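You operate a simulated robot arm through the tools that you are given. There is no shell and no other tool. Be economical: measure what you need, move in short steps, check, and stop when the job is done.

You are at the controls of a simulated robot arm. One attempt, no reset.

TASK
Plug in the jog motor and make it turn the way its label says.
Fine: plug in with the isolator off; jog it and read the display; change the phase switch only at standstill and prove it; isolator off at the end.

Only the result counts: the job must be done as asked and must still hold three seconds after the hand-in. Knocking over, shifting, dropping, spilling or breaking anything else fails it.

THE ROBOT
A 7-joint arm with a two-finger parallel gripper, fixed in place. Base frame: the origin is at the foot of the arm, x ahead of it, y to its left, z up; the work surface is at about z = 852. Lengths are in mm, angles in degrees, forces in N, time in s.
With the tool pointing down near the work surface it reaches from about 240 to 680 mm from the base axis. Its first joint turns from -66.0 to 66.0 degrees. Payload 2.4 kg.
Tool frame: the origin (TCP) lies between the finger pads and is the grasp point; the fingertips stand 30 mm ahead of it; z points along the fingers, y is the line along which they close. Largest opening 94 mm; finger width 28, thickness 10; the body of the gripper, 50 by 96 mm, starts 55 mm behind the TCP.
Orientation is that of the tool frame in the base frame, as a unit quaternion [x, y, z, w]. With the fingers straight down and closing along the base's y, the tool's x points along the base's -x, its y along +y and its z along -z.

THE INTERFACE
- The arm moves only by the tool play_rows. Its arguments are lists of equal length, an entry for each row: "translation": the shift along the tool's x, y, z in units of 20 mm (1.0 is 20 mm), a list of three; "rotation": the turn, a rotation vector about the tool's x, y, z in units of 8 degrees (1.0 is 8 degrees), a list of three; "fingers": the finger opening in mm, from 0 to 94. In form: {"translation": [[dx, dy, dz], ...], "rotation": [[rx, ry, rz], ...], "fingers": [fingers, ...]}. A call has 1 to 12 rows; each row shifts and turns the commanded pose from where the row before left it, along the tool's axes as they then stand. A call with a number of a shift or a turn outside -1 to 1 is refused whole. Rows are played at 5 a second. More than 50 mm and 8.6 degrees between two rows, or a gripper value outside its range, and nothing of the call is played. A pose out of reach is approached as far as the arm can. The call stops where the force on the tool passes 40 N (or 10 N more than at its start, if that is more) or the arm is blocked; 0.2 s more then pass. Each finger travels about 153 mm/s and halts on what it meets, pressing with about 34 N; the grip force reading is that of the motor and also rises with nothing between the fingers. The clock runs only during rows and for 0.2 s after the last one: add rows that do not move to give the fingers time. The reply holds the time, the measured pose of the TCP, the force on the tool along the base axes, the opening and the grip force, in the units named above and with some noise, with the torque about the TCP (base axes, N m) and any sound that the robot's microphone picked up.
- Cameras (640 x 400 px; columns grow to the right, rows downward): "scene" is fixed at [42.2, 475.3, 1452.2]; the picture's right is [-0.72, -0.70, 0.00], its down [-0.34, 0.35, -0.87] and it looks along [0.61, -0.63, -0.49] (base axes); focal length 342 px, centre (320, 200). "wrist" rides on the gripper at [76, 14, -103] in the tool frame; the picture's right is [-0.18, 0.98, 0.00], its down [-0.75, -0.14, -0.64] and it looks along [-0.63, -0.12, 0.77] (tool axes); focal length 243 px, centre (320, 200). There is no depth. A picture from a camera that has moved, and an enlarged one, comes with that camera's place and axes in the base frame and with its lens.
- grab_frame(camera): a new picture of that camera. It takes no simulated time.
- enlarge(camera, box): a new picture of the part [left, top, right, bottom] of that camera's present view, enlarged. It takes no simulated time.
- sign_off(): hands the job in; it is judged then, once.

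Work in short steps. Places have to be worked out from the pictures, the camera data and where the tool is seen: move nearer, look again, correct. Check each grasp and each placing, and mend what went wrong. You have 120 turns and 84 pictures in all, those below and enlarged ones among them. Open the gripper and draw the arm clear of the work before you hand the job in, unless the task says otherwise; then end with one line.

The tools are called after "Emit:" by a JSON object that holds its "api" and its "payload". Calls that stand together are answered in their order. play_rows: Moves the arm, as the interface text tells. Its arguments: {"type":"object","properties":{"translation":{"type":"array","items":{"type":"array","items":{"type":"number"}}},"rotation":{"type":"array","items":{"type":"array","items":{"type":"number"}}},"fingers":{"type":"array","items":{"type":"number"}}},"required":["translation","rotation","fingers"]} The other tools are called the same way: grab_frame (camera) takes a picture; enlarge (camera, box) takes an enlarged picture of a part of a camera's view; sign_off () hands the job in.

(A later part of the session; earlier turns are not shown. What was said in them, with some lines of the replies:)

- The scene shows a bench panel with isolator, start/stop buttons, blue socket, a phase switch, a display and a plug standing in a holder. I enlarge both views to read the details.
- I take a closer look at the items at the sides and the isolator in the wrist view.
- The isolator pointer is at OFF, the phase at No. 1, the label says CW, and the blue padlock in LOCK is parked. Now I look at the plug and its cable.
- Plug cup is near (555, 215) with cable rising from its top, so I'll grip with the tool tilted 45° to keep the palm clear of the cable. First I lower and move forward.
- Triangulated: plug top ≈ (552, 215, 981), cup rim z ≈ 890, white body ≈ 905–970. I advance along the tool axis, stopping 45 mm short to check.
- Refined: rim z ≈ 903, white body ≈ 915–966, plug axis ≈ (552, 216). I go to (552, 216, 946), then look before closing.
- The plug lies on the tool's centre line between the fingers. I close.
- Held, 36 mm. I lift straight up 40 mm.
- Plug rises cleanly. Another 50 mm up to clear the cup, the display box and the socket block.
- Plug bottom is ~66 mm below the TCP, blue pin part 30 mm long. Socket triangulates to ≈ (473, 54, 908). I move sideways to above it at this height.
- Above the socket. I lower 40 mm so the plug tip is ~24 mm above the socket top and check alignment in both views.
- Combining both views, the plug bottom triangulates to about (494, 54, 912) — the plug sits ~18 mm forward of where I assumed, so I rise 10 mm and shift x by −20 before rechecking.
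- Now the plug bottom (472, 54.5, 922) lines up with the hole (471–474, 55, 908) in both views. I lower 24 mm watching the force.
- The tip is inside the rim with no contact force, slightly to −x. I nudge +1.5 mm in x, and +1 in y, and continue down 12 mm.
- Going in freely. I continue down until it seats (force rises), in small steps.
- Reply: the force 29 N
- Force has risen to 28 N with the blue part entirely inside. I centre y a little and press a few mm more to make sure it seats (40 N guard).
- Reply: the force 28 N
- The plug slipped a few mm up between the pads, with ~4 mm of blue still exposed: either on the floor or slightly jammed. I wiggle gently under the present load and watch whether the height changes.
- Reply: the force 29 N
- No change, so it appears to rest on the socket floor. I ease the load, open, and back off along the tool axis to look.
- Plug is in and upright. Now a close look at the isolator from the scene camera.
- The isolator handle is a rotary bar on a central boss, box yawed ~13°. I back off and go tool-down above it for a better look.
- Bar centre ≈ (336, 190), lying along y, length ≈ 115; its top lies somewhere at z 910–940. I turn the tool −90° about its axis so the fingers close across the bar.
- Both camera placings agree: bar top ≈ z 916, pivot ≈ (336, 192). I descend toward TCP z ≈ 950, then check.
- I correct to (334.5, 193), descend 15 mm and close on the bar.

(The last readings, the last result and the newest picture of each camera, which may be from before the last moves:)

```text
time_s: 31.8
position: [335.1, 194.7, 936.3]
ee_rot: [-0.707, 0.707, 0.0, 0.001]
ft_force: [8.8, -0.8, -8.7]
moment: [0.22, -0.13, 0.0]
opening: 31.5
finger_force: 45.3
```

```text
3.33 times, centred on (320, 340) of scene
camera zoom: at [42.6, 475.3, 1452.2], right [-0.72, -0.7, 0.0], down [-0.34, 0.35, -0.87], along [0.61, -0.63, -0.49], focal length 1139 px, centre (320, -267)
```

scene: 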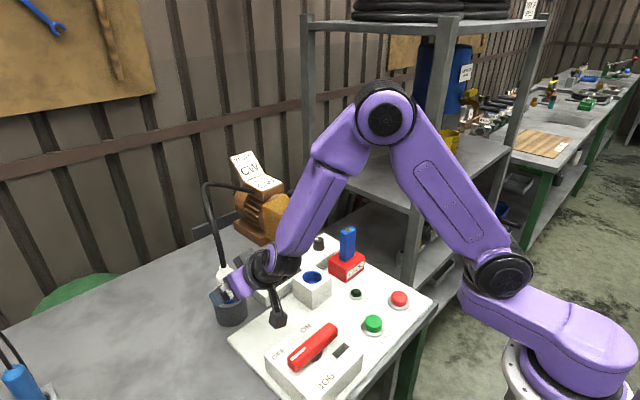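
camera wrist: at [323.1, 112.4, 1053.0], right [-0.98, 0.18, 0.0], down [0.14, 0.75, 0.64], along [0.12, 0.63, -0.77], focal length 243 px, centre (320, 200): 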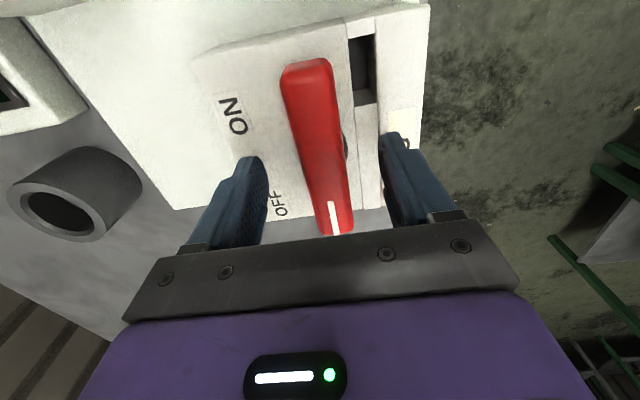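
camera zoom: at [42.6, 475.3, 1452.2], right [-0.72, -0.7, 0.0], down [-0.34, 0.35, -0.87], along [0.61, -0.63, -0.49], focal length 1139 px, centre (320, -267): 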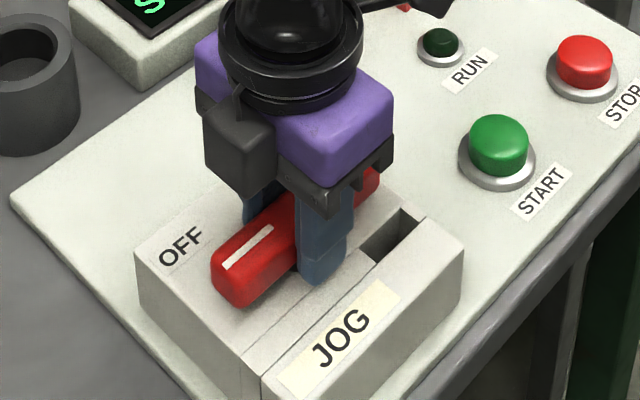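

Bar gripped (31.5 mm). I turn clockwise seen from above (mark from OFF toward ON) by a first 22°.

Emit:
{"api": "play_rows", "payload": {"translation": [[0, 0, 0], [0, 0, 0], [0, 0, 0]], "rotation": [[0, 0, 0.9375], [0, 0, 0.9375], [0, 0, 0.9375]], "fingers": [15, 15, 15]}}

Emit:
{"api": "enlarge", "payload": {"camera": "scene", "box": [250, 280, 390, 400]}}

```text
time_s: 32.4
position: [335.7, 193.8, 935.9]
ee_rot: [-0.616, 0.788, -0.001, 0.002]
ft_force: [6.2, 0.4, -10.2]
moment: [-0.34, -0.03, 0.15]
opening: 31.5
finger_force: 44.9
stopped in row 3: the force on the tool passed its limit at 42 N (the readings are from after the stop); the commanded pose is now the measured one
```

```text
3.33 times, centred on (320, 340) of scene
camera zoom: at [42.5, 475.4, 1452.1], right [-0.72, -0.7, 0.0], down [-0.34, 0.35, -0.87], along [0.61, -0.63, -0.49], focal length 1139 px, centre (320, -267)
```

zoom: 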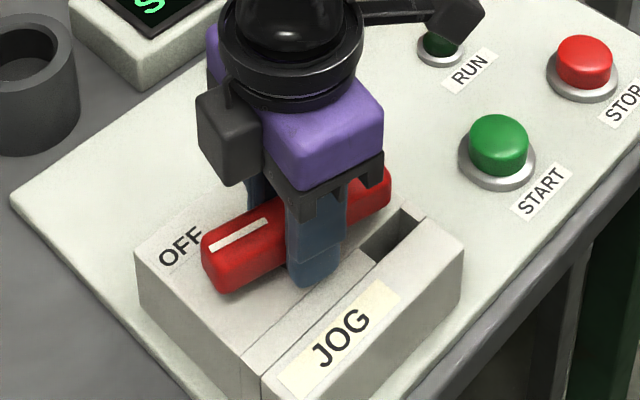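

The handle is turning the right way (~14°). I continue with smaller turns.

Emit:
{"api": "play_rows", "payload": {"translation": [[0, 0, 0], [0, 0, 0], [0, 0, 0], [0, 0, 0], [0, 0, 0], [0, 0, 0]], "rotation": [[0, 0, 0.5], [0, 0, 0.5], [0, 0, 0.5], [0, 0, 0.5], [0, 0, 0.5], [0, 0, 0.5]], "fingers": [15, 15, 15, 15, 15, 15]}}

Emit:
{"api": "enlarge", "payload": {"camera": "scene", "box": [250, 280, 390, 400]}}

```text
time_s: 33.8
position: [336.9, 192.6, 936.5]
ee_rot: [-0.437, 0.9, 0.001, 0.003]
ft_force: [23.4, -4.8, -4.6]
moment: [-0.78, -0.02, 0.1]
opening: 31.6
finger_force: 44.4
```

```text
3.33 times, centred on (320, 340) of scene
camera zoom: at [43.0, 475.2, 1452.2], right [-0.72, -0.7, 0.0], down [-0.34, 0.35, -0.87], along [0.61, -0.63, -0.49], focal length 1139 px, centre (320, -267)
```

zoom: 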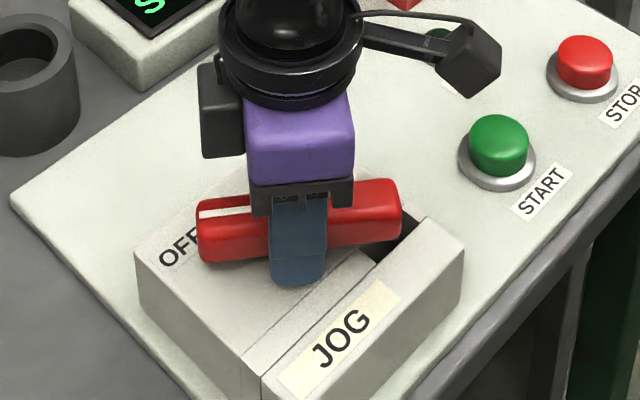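

Now 38° turned; the 23 N along +x tells me the pivot is a few mm further in +x. I shift 4 mm and continue.

Emit:
{"api": "play_rows", "payload": {"translation": [[-0.123, -0.158, 0], [0, 0, 0], [0, 0, 0], [0, 0, 0], [0, 0, 0], [0, 0, 0], [0, 0, 0]], "rotation": [[0, 0, 0], [0, 0, 0.5], [0, 0, 0.5], [0, 0, 0.5], [0, 0, 0.5], [0, 0, 0.5], [0, 0, 0.5]], "fingers": [15, 15, 15, 15, 15, 15, 15]}}

Emit:
{"api": "enlarge", "payload": {"camera": "scene", "box": [250, 280, 390, 400]}}

```text
time_s: 35.4
position: [338.9, 193.6, 935.8]
ee_rot: [-0.241, 0.971, 0.0, 0.0]
ft_force: [-1.5, -13.0, -22.6]
moment: [-0.32, 0.2, 0.04]
opening: 31.8
finger_force: 45.0
```

```text
3.33 times, centred on (320, 340) of scene
camera zoom: at [42.5, 475.1, 1452.3], right [-0.72, -0.7, 0.0], down [-0.34, 0.35, -0.87], along [0.61, -0.63, -0.49], focal length 1139 px, centre (320, -267)
```

zoom: 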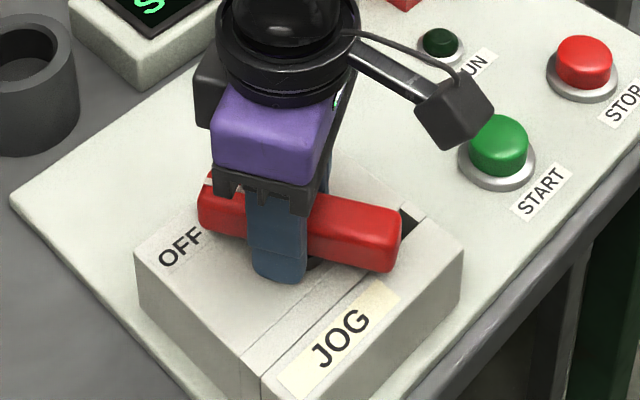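

62° turned. I relieve the side load a bit and turn the remaining ~28°.

Emit:
{"api": "play_rows", "payload": {"translation": [[0.047, -0.088, 0.05], [0, 0, 0], [0, 0, 0], [0, 0, 0], [0, 0, 0], [0, 0, 0], [0, 0, 0], [0, 0, 0]], "rotation": [[0, 0, 0], [0, 0, 0.5], [0, 0, 0.5], [0, 0, 0.5], [0, 0, 0.5], [0, 0, 0.5], [0, 0, 0.5], [0, 0, 0.5]], "fingers": [15, 15, 15, 15, 15, 15, 15, 15]}}

Emit:
{"api": "enlarge", "payload": {"camera": "scene", "box": [230, 220, 410, 400]}}

```text
time_s: 37.2
position: [337.9, 190.0, 936.4]
ee_rot: [0.001, 1.0, 0.0, 0.001]
ft_force: [1.9, -27.7, 24.7]
moment: [-1.03, -0.56, 0.06]
opening: 31.6
finger_force: 45.0
```

```text
2.22 times, centred on (320, 310) of scene
camera zoom: at [42.0, 474.4, 1452.5], right [-0.72, -0.7, 0.0], down [-0.34, 0.35, -0.87], along [0.61, -0.63, -0.49], focal length 759 px, centre (320, -44)
```

zoom: 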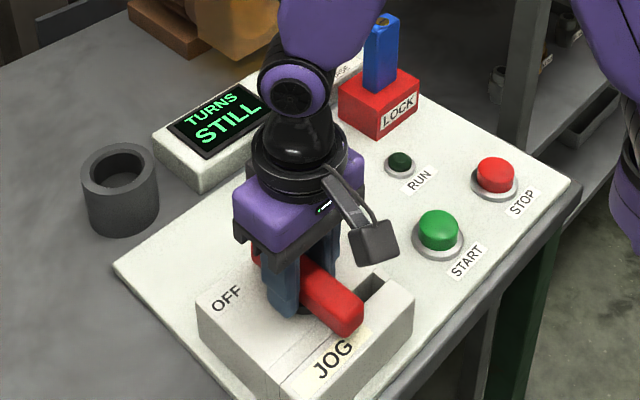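

At 90° now. I relieve the side load and test whether a stop is felt by turning a further 8°.

Emit:
{"api": "play_rows", "payload": {"translation": [[0, -0.12, -0.06], [0, 0, 0], [0, 0, 0]], "rotation": [[0, 0, 0], [0, 0, 0.5], [0, 0, 0.5]], "fingers": [15, 15, 15]}}

Emit:
{"api": "enlarge", "payload": {"camera": "scene", "box": [250, 280, 390, 400]}}

```text
time_s: 38.0
position: [338.1, 190.6, 935.8]
ee_rot: [0.067, 0.998, 0.002, 0.002]
ft_force: [3.5, -11.6, -10.3]
moment: [0.04, -0.32, 1.76]
opening: 33.3
finger_force: 45.1
```

```text
3.33 times, centred on (320, 340) of scene
camera zoom: at [42.4, 475.1, 1452.3], right [-0.72, -0.7, 0.0], down [-0.34, 0.35, -0.87], along [0.61, -0.63, -0.49], focal length 1139 px, centre (320, -267)
```

zoom: 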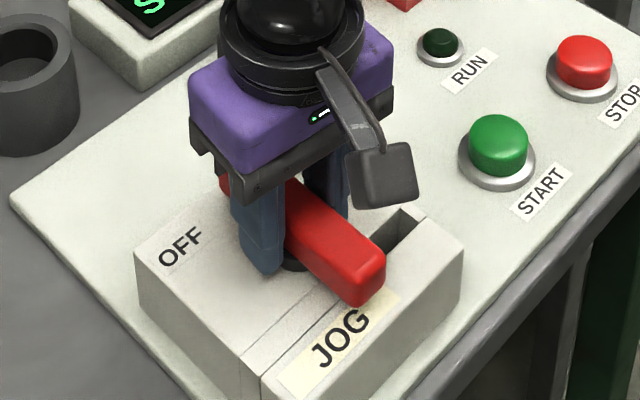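

Torque jumped to 1.8 N m: the stop is at 90°, i.e. ON. I turn back 7°, open and raise 60 mm.

Emit:
{"api": "play_rows", "payload": {"translation": [[0, 0, 0], [0, 0, 0], [0, 0, 0], [0, 0, -1], [0, 0, -1], [0, 0, -1]], "rotation": [[0, 0, -0.9], [0, 0, 0], [0, 0, 0], [0, 0, 0], [0, 0, 0], [0, 0, 0]], "fingers": [15, 50, 70, 70, 70, 70]}}

Emit:
{"api": "grab_frame", "payload": {"camera": "wrist"}}

Emit:
{"api": "enlarge", "payload": {"camera": "scene", "box": [210, 220, 410, 400]}}

```text
time_s: 39.4
position: [337.6, 189.7, 999.0]
ee_rot: [0.006, 1.0, 0.001, 0.002]
ft_force: [0.8, 0.4, 0.3]
moment: [0.03, 0.01, 0.01]
opening: 70.0
finger_force: 0.1
```

```text
37 pictures are left
camera wrist: at [261.5, 204.5, 1100.0], right [0.2, 0.98, 0.0], down [0.75, -0.15, 0.64], along [0.63, -0.12, -0.77], focal length 243 px, centre (320, 200)
```

wrist: 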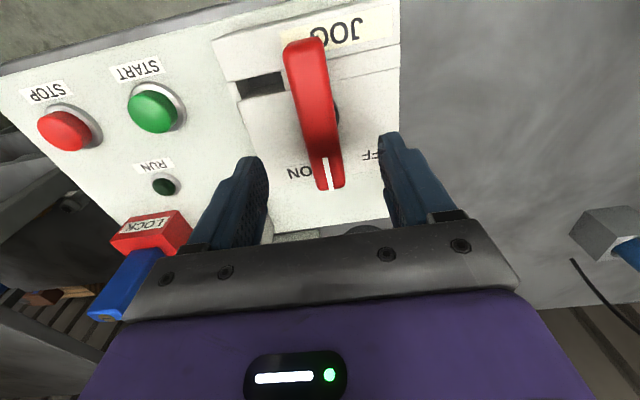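

```text
2.22 times, centred on (310, 310) of scene
camera zoom: at [42.2, 475.3, 1452.2], right [-0.72, -0.7, 0.0], down [-0.34, 0.35, -0.87], along [0.61, -0.63, -0.49], focal length 759 px, centre (342, -44)
```

zoom: 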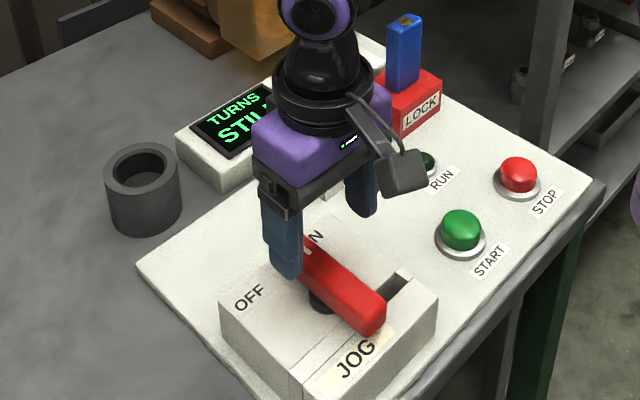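

The mark now points at ON. START triangulates to ≈ (313, 30.5), STOP ≈ (313, −69), tops around z 865–880. I close the fingers and go above START.

Emit:
{"api": "play_rows", "payload": {"translation": [[0.15, -0.995, 0], [0.15, -0.995, 0], [0.15, -0.995, 0], [0.15, -0.995, 0], [0.15, -0.995, 0], [0.15, -0.995, 0], [0.15, -0.995, 0], [0.15, -0.995, 0], [0, 0, 1], [0, 0, 1]], "rotation": [[0, 0, 0], [0, 0, 0], [0, 0, 0], [0, 0, 0], [0, 0, 0], [0, 0, 0], [0, 0, 0], [0, 0, 0], [0, 0, 0], [0, 0, 0]], "fingers": [70, 50, 30, 0, 0, 0, 0, 0, 0, 0]}}

Emit:
{"api": "grab_frame", "payload": {"camera": "wrist"}}

Emit:
{"api": "enlarge", "payload": {"camera": "scene", "box": [230, 230, 430, 355]}}

```text
time_s: 41.6
position: [316.2, 29.7, 954.5]
ee_rot: [0.006, 1.0, 0.002, 0.003]
ft_force: [0.3, 0.1, -0.3]
moment: [0.0, -0.01, -0.02]
opening: 0.0
finger_force: 33.0
```

```text
35 pictures are left
camera wrist: at [239.0, 44.4, 1056.7], right [0.2, 0.98, 0.0], down [0.75, -0.15, 0.65], along [0.63, -0.12, -0.76], focal length 243 px, centre (320, 200)
```

wrist: 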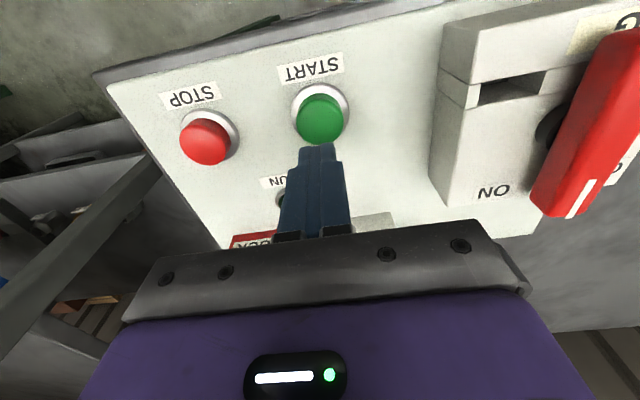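

```text
3.20 times, centred on (330, 292) of scene
camera zoom: at [42.2, 475.3, 1452.2], right [-0.72, -0.7, 0.0], down [-0.34, 0.35, -0.87], along [0.61, -0.63, -0.49], focal length 1093 px, centre (288, -96)
```

zoom: 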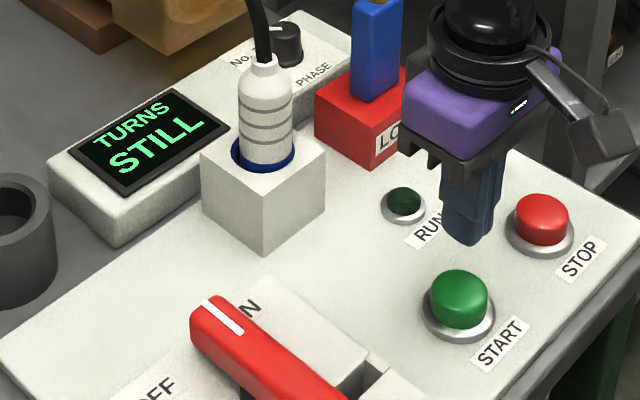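

START at ≈ (310, 31). I correct by −6 mm in x and descend in small steps until contact.

Emit:
{"api": "play_rows", "payload": {"translation": [[0.3, 0.07, 0.5], [0, 0, 0.8], [0, 0, 0.5], [0, 0, 0.2], [0, 0, 0.15], [0, 0, 0.15]], "rotation": [[0, 0, 0], [0, 0, 0], [0, 0, 0], [0, 0, 0], [0, 0, 0], [0, 0, 0]], "fingers": [0, 0, 0, 0, 0, 0]}}

Emit:
{"api": "enlarge", "payload": {"camera": "scene", "box": [230, 230, 430, 355]}}

```text
time_s: 43.0
position: [307.9, 31.3, 909.5]
ee_rot: [0.006, 1.0, 0.001, 0.003]
ft_force: [-0.6, 0.0, -0.6]
moment: [0.01, -0.04, -0.01]
opening: 0.0
finger_force: 32.8
```

```text
3.20 times, centred on (330, 292) of scene
camera zoom: at [42.2, 475.3, 1452.2], right [-0.72, -0.7, 0.0], down [-0.34, 0.35, -0.87], along [0.61, -0.63, -0.49], focal length 1093 px, centre (288, -96)
```

zoom: 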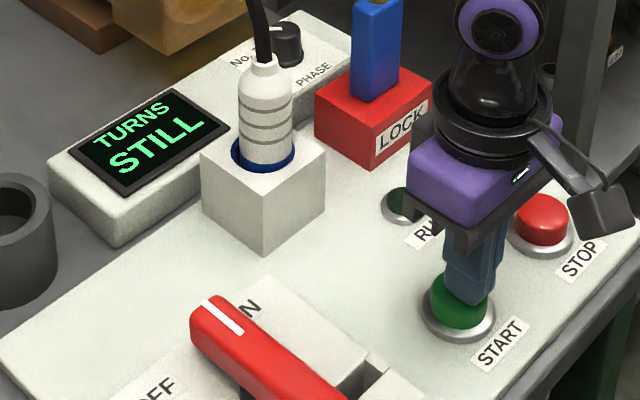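

Tip just above the button. I press in 2 mm steps.

Emit:
{"api": "play_rows", "payload": {"translation": [[0, 0, 0.1], [0, 0, 0.1], [0, 0, 0.1], [0, 0, 0.1]], "rotation": [[0, 0, 0], [0, 0, 0], [0, 0, 0], [0, 0, 0]], "fingers": [0, 0, 0, 0]}}

Emit:
{"api": "enlarge", "payload": {"camera": "scene", "box": [230, 230, 430, 355]}}

```text
time_s: 44.0
position: [308.8, 31.6, 902.0]
ee_rot: [0.005, 1.0, 0.001, 0.002]
ft_force: [-1.0, -0.6, 2.0]
moment: [-0.03, 0.02, -0.01]
opening: 0.1
finger_force: 33.3
```

```text
3.20 times, centred on (330, 292) of scene
camera zoom: at [42.2, 475.3, 1452.2], right [-0.72, -0.7, 0.0], down [-0.34, 0.35, -0.87], along [0.61, -0.63, -0.49], focal length 1093 px, centre (288, -96)
```

zoom: 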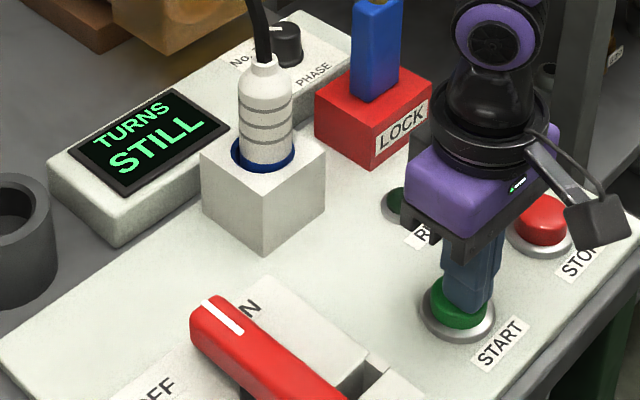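

Contact (2 N). I press further.

Emit:
{"api": "play_rows", "payload": {"translation": [[0, 0, 0.1], [0, 0, 0.1], [0, 0, 0.1], [0, 0, 0]], "rotation": [[0, 0, 0], [0, 0, 0], [0, 0, 0], [0, 0, 0]], "fingers": [0, 0, 0, 0]}}

Emit:
{"api": "enlarge", "payload": {"camera": "scene", "box": [180, 180, 420, 330]}}

```text
time_s: 45.0
position: [305.9, 31.7, 896.9]
ee_rot: [0.007, 1.0, 0.002, 0.003]
ft_force: [2.1, 0.0, 4.3]
moment: [-0.01, -0.05, -0.03]
opening: 0.0
finger_force: 33.0
heard: click
```

```text
2.67 times, centred on (300, 255) of scene
camera zoom: at [42.2, 475.3, 1452.2], right [-0.72, -0.7, 0.0], down [-0.34, 0.35, -0.87], along [0.61, -0.63, -0.49], focal length 911 px, centre (373, 53)
```

zoom: 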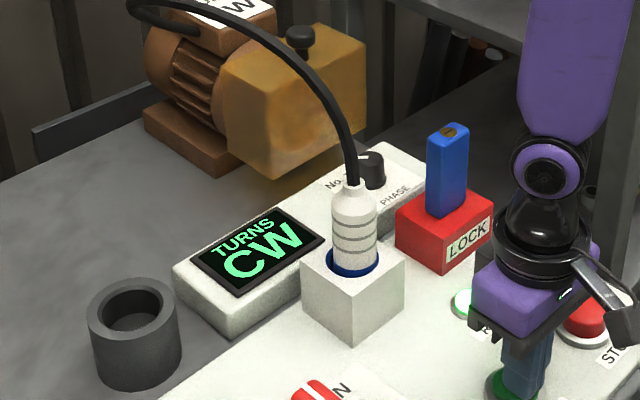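

Plug works: click, run lamp lit, display reads CW – matching the label. I release the button, and check it again.

Emit:
{"api": "play_rows", "payload": {"translation": [[0, 0, -0.5], [0, 0, -1], [0, 0, -1], [0, 0, 0], [0, 0, 0]], "rotation": [[0, 0, 0], [0, 0, 0], [0, 0, 0], [0, 0, 0], [0, 0, 0]], "fingers": [0, 0, 0, 0, 0]}}

Emit:
{"api": "enlarge", "payload": {"camera": "scene", "box": [230, 200, 410, 310]}}

Emit:
{"api": "enlarge", "payload": {"camera": "scene", "box": [210, 140, 340, 240]}}

```text
time_s: 46.2
position: [307.7, 30.4, 946.2]
ee_rot: [0.007, 1.0, 0.001, 0.002]
ft_force: [-0.6, -0.3, -0.5]
moment: [0.03, -0.01, -0.02]
opening: 0.0
finger_force: 33.1
```

```text
3.56 times, centred on (320, 255) of scene
camera zoom: at [42.2, 475.3, 1452.2], right [-0.72, -0.7, 0.0], down [-0.34, 0.35, -0.87], along [0.61, -0.63, -0.49], focal length 1215 px, centre (320, 4)
```

zoom: 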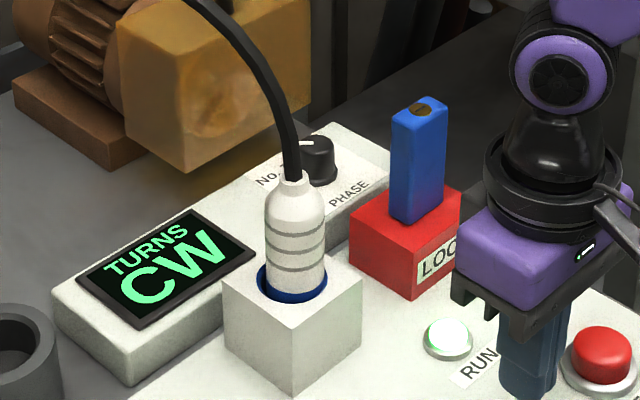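

```text
4.00 times, centred on (275, 190) of scene
camera zoom: at [42.2, 475.3, 1452.2], right [-0.72, -0.7, 0.0], down [-0.34, 0.35, -0.87], along [0.61, -0.63, -0.49], focal length 1366 px, centre (500, 240)
```

zoom: 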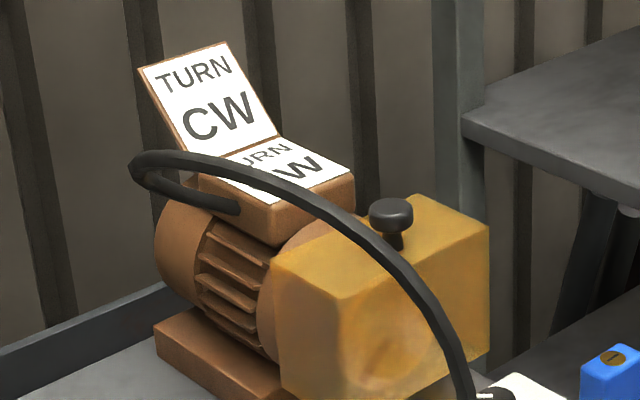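

Motor runs latched, CW as labelled, so the phase switch stays as it is. Now STOP: 100 mm to −y, then press to the same depth.

Emit:
{"api": "play_rows", "payload": {"translation": [[-0.1, -1, 0], [0, -1, 0], [0, -1, 0], [0, -1, 0], [0, -1, 0], [0, 0, 0]], "rotation": [[0, 0, 0], [0, 0, 0], [0, 0, 0], [0, 0, 0], [0, 0, 0], [0, 0, 0]], "fingers": [0, 0, 0, 0, 0, 0]}}

Emit:
{"api": "grab_frame", "payload": {"camera": "wrist"}}

```text
time_s: 47.6
position: [309.0, -63.9, 946.1]
ee_rot: [0.007, 1.0, 0.001, 0.002]
ft_force: [-0.7, 0.3, 0.1]
moment: [-0.02, -0.02, -0.01]
opening: 0.0
finger_force: 33.1
```

```text
28 pictures are left
camera wrist: at [233.3, -51.1, 1046.7], right [0.2, 0.98, 0.0], down [0.75, -0.15, 0.64], along [0.63, -0.12, -0.76], focal length 243 px, centre (320, 200)
```

wrist: 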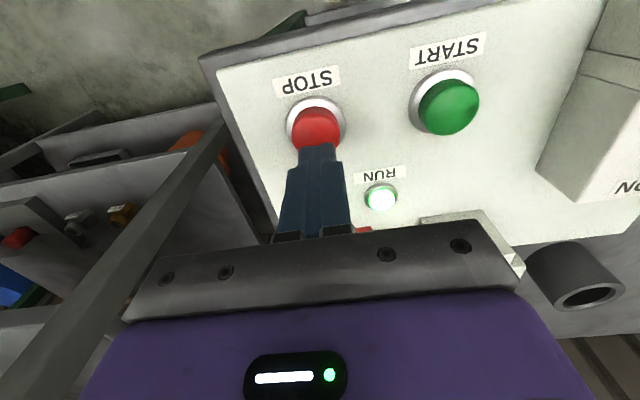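

STOP at ≈ (307, −67). I shift slightly and press.

Emit:
{"api": "play_rows", "payload": {"translation": [[0.08, -0.12, 0.6], [0, 0, 0.8], [0, 0, 0.4], [0, 0, 0.2], [0, 0, 0.15], [0, 0, 0.15], [0, 0, 0.15], [0, 0, 0]], "rotation": [[0, 0, 0], [0, 0, 0], [0, 0, 0], [0, 0, 0], [0, 0, 0], [0, 0, 0], [0, 0, 0], [0, 0, 0]], "fingers": [0, 0, 0, 0, 0, 0, 0, 0]}}

Emit:
{"api": "enlarge", "payload": {"camera": "scene", "box": [220, 220, 440, 340]}}

```text
time_s: 49.4
position: [306.3, -70.2, 897.5]
ee_rot: [0.006, 1.0, 0.001, 0.003]
ft_force: [2.0, 1.6, 4.1]
moment: [0.06, -0.06, -0.01]
opening: 0.1
finger_force: 32.9
heard: click
```

```text
2.91 times, centred on (330, 280) of scene
camera zoom: at [42.2, 475.3, 1452.2], right [-0.72, -0.7, 0.0], down [-0.34, 0.35, -0.87], along [0.61, -0.63, -0.49], focal length 994 px, centre (291, -33)
```

zoom: 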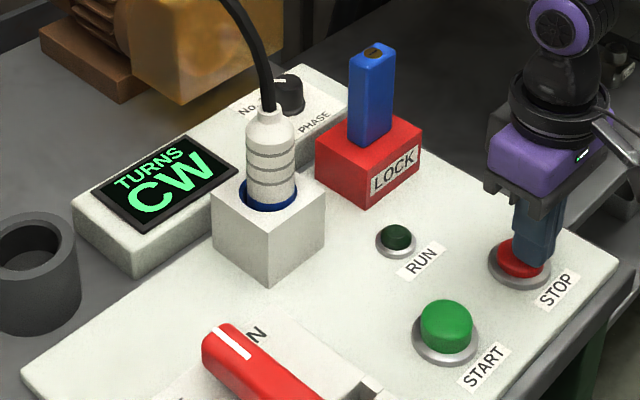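

Click, lamp out, motor coasting down. I raise and travel back above the isolator (fingers opening on the way).

Emit:
{"api": "play_rows", "payload": {"translation": [[0, 0, -0.8], [0, 0, -1], [0, 0, -1], [0, 0, -1], [0, 0, -1], [0, 0, -0.3]], "rotation": [[0, 0, 0], [0, 0, 0], [0, 0, 0], [0, 0, 0], [0, 0, 0], [0, 0, 0]], "fingers": [0, 0, 0, 0, 0, 0]}}

Emit:
{"api": "play_rows", "payload": {"translation": [[-0.13, 1, 0], [-0.13, 1, 0], [-0.13, 1, 0], [-0.13, 1, 0], [-0.13, 1, 0], [-0.13, 1, 0], [-0.13, 1, 0], [-0.13, 1, 0], [-0.13, 1, 0], [-0.13, 1, 0], [-0.13, 1, 0], [-0.13, 1, 0]], "rotation": [[0, 0, 0], [0, 0, 0], [0, 0, 0], [0, 0, 0], [0, 0, 0], [0, 0, 0], [0, 0, 0], [0, 0, 0], [0, 0, 0], [0, 0, 0], [0, 0, 0], [0, 0, 0]], "fingers": [0, 0, 0, 0, 0, 0, 30, 60, 70, 70, 70, 70]}}

Emit:
{"api": "enlarge", "payload": {"camera": "scene", "box": [200, 220, 440, 400]}}

```text
time_s: 50.8
position: [305.9, -72.5, 999.8]
ee_rot: [0.006, 1.0, 0.001, 0.001]
ft_force: [0.9, -0.1, -0.5]
moment: [-0.01, 0.01, 0.03]
opening: 0.0
finger_force: 32.8
```

```text
time_s: 53.4
position: [339.1, 169.1, 1000.8]
ee_rot: [0.008, 1.0, 0.001, 0.002]
ft_force: [-0.7, -0.7, -1.0]
moment: [0.0, 0.01, 0.0]
opening: 70.1
finger_force: 0.0
```

```text
2.22 times, centred on (320, 310) of scene
camera zoom: at [42.2, 475.3, 1452.2], right [-0.72, -0.7, 0.0], down [-0.34, 0.35, -0.87], along [0.61, -0.63, -0.49], focal length 759 px, centre (320, -44)
```

zoom: 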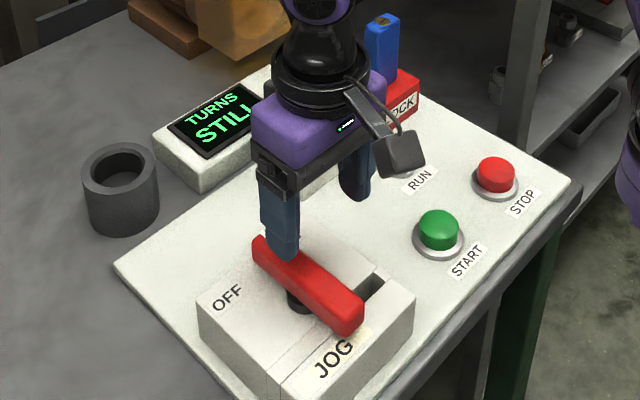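

Display is STILL. I go to (338, 190), descend to the former grip height and close.

Emit:
{"api": "play_rows", "payload": {"translation": [[0, 1, 0], [0.03, 0.05, 0], [0, 0, 1], [0, 0, 1], [0, 0, 1], [0, 0, 0.22], [0, 0, 0], [0, 0, 0], [0, 0, 0]], "rotation": [[0, 0, 0], [0, 0, 0], [0, 0, 0], [0, 0, 0], [0, 0, 0], [0, 0, 0], [0, 0, 0], [0, 0, 0], [0, 0, 0]], "fingers": [70, 70, 70, 70, 70, 70, 40, 15, 15]}}

Emit:
{"api": "enlarge", "payload": {"camera": "scene", "box": [250, 280, 390, 400]}}

```text
time_s: 55.4
position: [340.3, 189.9, 934.8]
ee_rot: [0.006, 1.0, 0.002, 0.003]
ft_force: [0.2, 5.9, -10.3]
moment: [-0.06, -0.69, 0.03]
opening: 31.8
finger_force: 44.7
```

```text
3.33 times, centred on (320, 340) of scene
camera zoom: at [42.3, 475.5, 1452.1], right [-0.72, -0.7, 0.0], down [-0.34, 0.35, -0.87], along [0.61, -0.63, -0.49], focal length 1139 px, centre (320, -267)
```

zoom: 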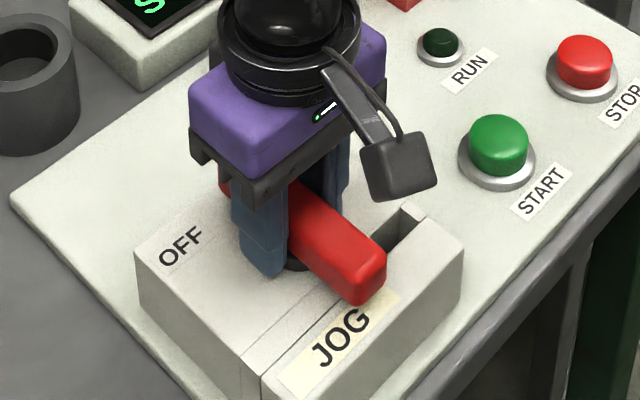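

Gripped. I turn back counter-clockwise in small steps, first 32°, watching the side forces.

Emit:
{"api": "play_rows", "payload": {"translation": [[0, 0, 0], [0, 0, 0], [0, 0, 0], [0, 0, 0], [0, 0, 0], [0, 0, 0], [0, 0, 0], [0, 0, 0]], "rotation": [[0, 0, -0.5], [0, 0, -0.5], [0, 0, -0.5], [0, 0, -0.5], [0, 0, -0.5], [0, 0, -0.5], [0, 0, -0.5], [0, 0, -0.5]], "fingers": [15, 15, 15, 15, 15, 15, 15, 15]}}

```text
time_s: 56.6
position: [339.1, 191.2, 934.6]
ee_rot: [-0.165, 0.986, 0.001, 0.003]
ft_force: [3.1, 3.2, -8.7]
moment: [-0.3, 0.19, -0.12]
opening: 31.7
finger_force: 44.8
stopped in row 6: the force on the tool passed its limit at 40 N (the readings are from after the stop); the commanded pose is now the measured one
```

It moved ~19° and the load has relaxed. I continue.

Emit:
{"api": "play_rows", "payload": {"translation": [[0, 0, 0], [0, 0, 0], [0, 0, 0], [0, 0, 0], [0, 0, 0], [0, 0, 0]], "rotation": [[0, 0, -0.5], [0, 0, -0.5], [0, 0, -0.5], [0, 0, -0.5], [0, 0, -0.5], [0, 0, -0.5]], "fingers": [15, 15, 15, 15, 15, 15]}}

Emit:
{"api": "play_rows", "payload": {"translation": [[0, 0, 0], [0, 0, 0], [0, 0, 0], [0, 0, 0], [0, 0, 0], [0, 0, 0]], "rotation": [[0, 0, -0.5], [0, 0, -0.5], [0, 0, -0.5], [0, 0, -0.5], [0, 0, -0.5], [0, 0, -0.5]], "fingers": [15, 15, 15, 15, 15, 15]}}

Emit:
{"api": "enlarge", "payload": {"camera": "scene", "box": [250, 280, 390, 400]}}

```text
time_s: 58.0
position: [339.7, 192.8, 934.5]
ee_rot: [-0.367, 0.93, 0.001, 0.003]
ft_force: [-12.1, 27.2, -23.8]
moment: [1.46, -0.28, -0.18]
opening: 31.5
finger_force: 44.9
```

```text
time_s: 59.2
position: [338.5, 194.9, 934.4]
ee_rot: [-0.513, 0.858, 0.001, 0.003]
ft_force: [-2.5, 5.5, -0.7]
moment: [-0.03, 0.39, -0.04]
opening: 31.6
finger_force: 45.5
stopped in row 5: the force on the tool passed its limit at 48 N (the readings are from after the stop); the commanded pose is now the measured one
```

```text
3.33 times, centred on (320, 340) of scene
camera zoom: at [42.3, 475.4, 1452.1], right [-0.72, -0.7, 0.0], down [-0.34, 0.35, -0.87], along [0.61, -0.63, -0.49], focal length 1139 px, centre (320, -267)
```

zoom: 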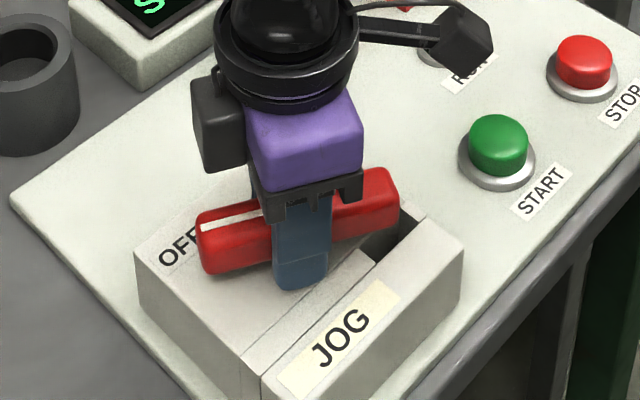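

~62° back. I turn the rest, checking between.

Emit:
{"api": "play_rows", "payload": {"translation": [[0, 0, 0], [0, 0, 0], [0, 0, 0], [0, 0, 0]], "rotation": [[0, 0, -0.5], [0, 0, -0.5], [0, 0, -0.5], [0, 0, -0.5]], "fingers": [15, 15, 15, 15]}}

Emit:
{"api": "play_rows", "payload": {"translation": [[0, 0, 0], [0, 0, 0], [0, 0, 0], [0, 0, 0]], "rotation": [[0, 0, -0.5], [0, 0, -0.5], [0, 0, -0.5], [0, 0, -0.5]], "fingers": [15, 15, 15, 15]}}

```text
time_s: 60.2
position: [336.6, 195.5, 933.8]
ee_rot: [-0.629, 0.778, 0.0, 0.0]
ft_force: [-28.1, 20.0, 5.0]
moment: [1.17, 0.98, -0.08]
opening: 31.4
finger_force: 45.6
```

```text
time_s: 61.2
position: [334.9, 195.5, 934.6]
ee_rot: [0.717, -0.697, -0.001, 0.003]
ft_force: [-6.9, 1.5, 9.5]
moment: [0.27, 0.25, -0.26]
opening: 31.9
finger_force: 45.3
stopped in row 4: the force on the tool passed its limit at 45 N (the readings are from after the stop); the commanded pose is now the measured one
```

At 91.6°, about at the OFF stop. One small extra turn to feel it, then back, open and raise.

Emit:
{"api": "play_rows", "payload": {"translation": [[0, 0, 0], [0, 0, 0]], "rotation": [[0, 0, -0.5], [0, 0, 0]], "fingers": [15, 15]}}

Emit:
{"api": "enlarge", "payload": {"camera": "scene", "box": [250, 280, 390, 400]}}

```text
time_s: 61.8
position: [335.2, 193.9, 934.4]
ee_rot: [0.741, -0.671, -0.002, 0.002]
ft_force: [-8.7, 1.7, -6.1]
moment: [0.61, 0.21, -1.49]
opening: 32.3
finger_force: 44.8
```

```text
3.33 times, centred on (320, 340) of scene
camera zoom: at [42.1, 475.4, 1452.2], right [-0.72, -0.7, 0.0], down [-0.34, 0.35, -0.87], along [0.61, -0.63, -0.49], focal length 1139 px, centre (320, -267)
```

zoom: 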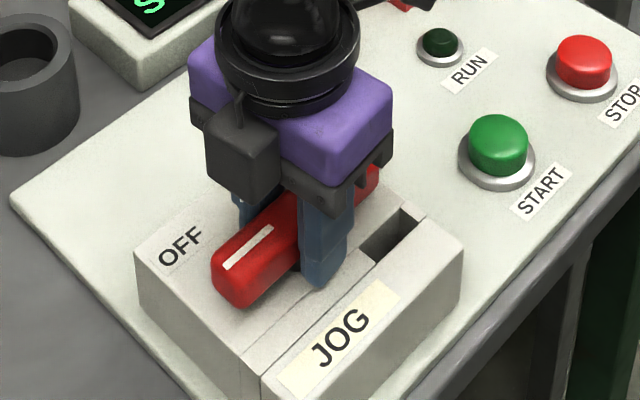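

Torque −1.5 N m: OFF stop reached. I ease back 5°, open, and raise clear.

Emit:
{"api": "play_rows", "payload": {"translation": [[0, 0, 0], [0, 0, 0], [0, 0, 0], [0, 0, -1], [0, 0, -1], [0, 0, -1], [0, 0, -1], [0, 0, -1], [0, 0, -1], [0, 0, -1], [0, 0, -1]], "rotation": [[0, 0, 0.55], [0, 0, 0], [0, 0, 0], [0, 0, 0], [0, 0, 0], [0, 0, 0], [0, 0, 0], [0, 0, 0], [0, 0, 0], [0, 0, 0], [0, 0, 0]], "fingers": [15, 50, 70, 70, 70, 70, 70, 70, 70, 70, 70]}}

Emit:
{"api": "grab_frame", "payload": {"camera": "scene"}}

Emit:
{"api": "enlarge", "payload": {"camera": "scene", "box": [220, 220, 420, 400]}}

```text
time_s: 64.2
position: [337.0, 196.0, 1092.7]
ee_rot: [0.715, -0.699, 0.0, 0.002]
ft_force: [1.0, 0.4, 0.5]
moment: [0.0, 0.02, 0.02]
opening: 70.0
finger_force: 0.0
```

```text
22 pictures are left
```

scene: 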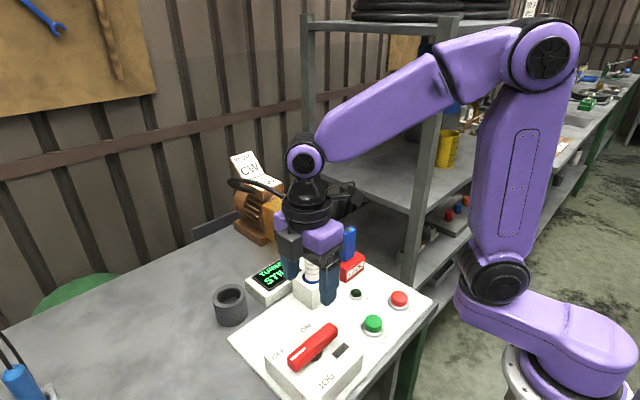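

```text
2.22 times, centred on (320, 310) of scene
camera zoom: at [42.2, 475.3, 1452.2], right [-0.72, -0.7, 0.0], down [-0.34, 0.35, -0.87], along [0.61, -0.63, -0.49], focal length 759 px, centre (320, -44)
```

zoom: 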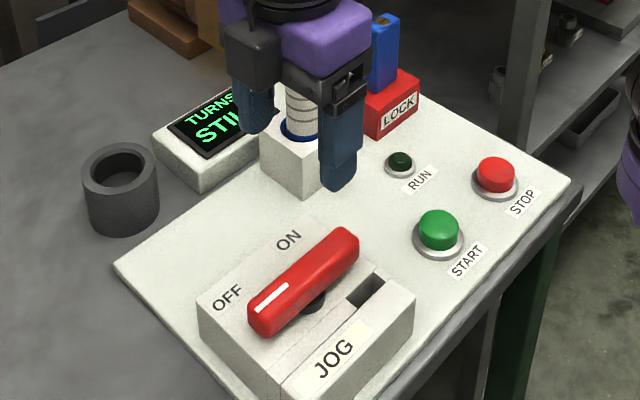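

The isolator is back at OFF, the display reads STILL, the plug is seated, and nothing else has moved. The gripper is open and clear, so I hand in.

Emit:
{"api": "sign_off", "payload": {}}

```text
The job is handed in.
```

The jog motor is plugged in and turns CW as its label says, read on the display during a jog; the phase switch stayed on No. 1, and the job was handed in with the motor stopped and the isolator off.
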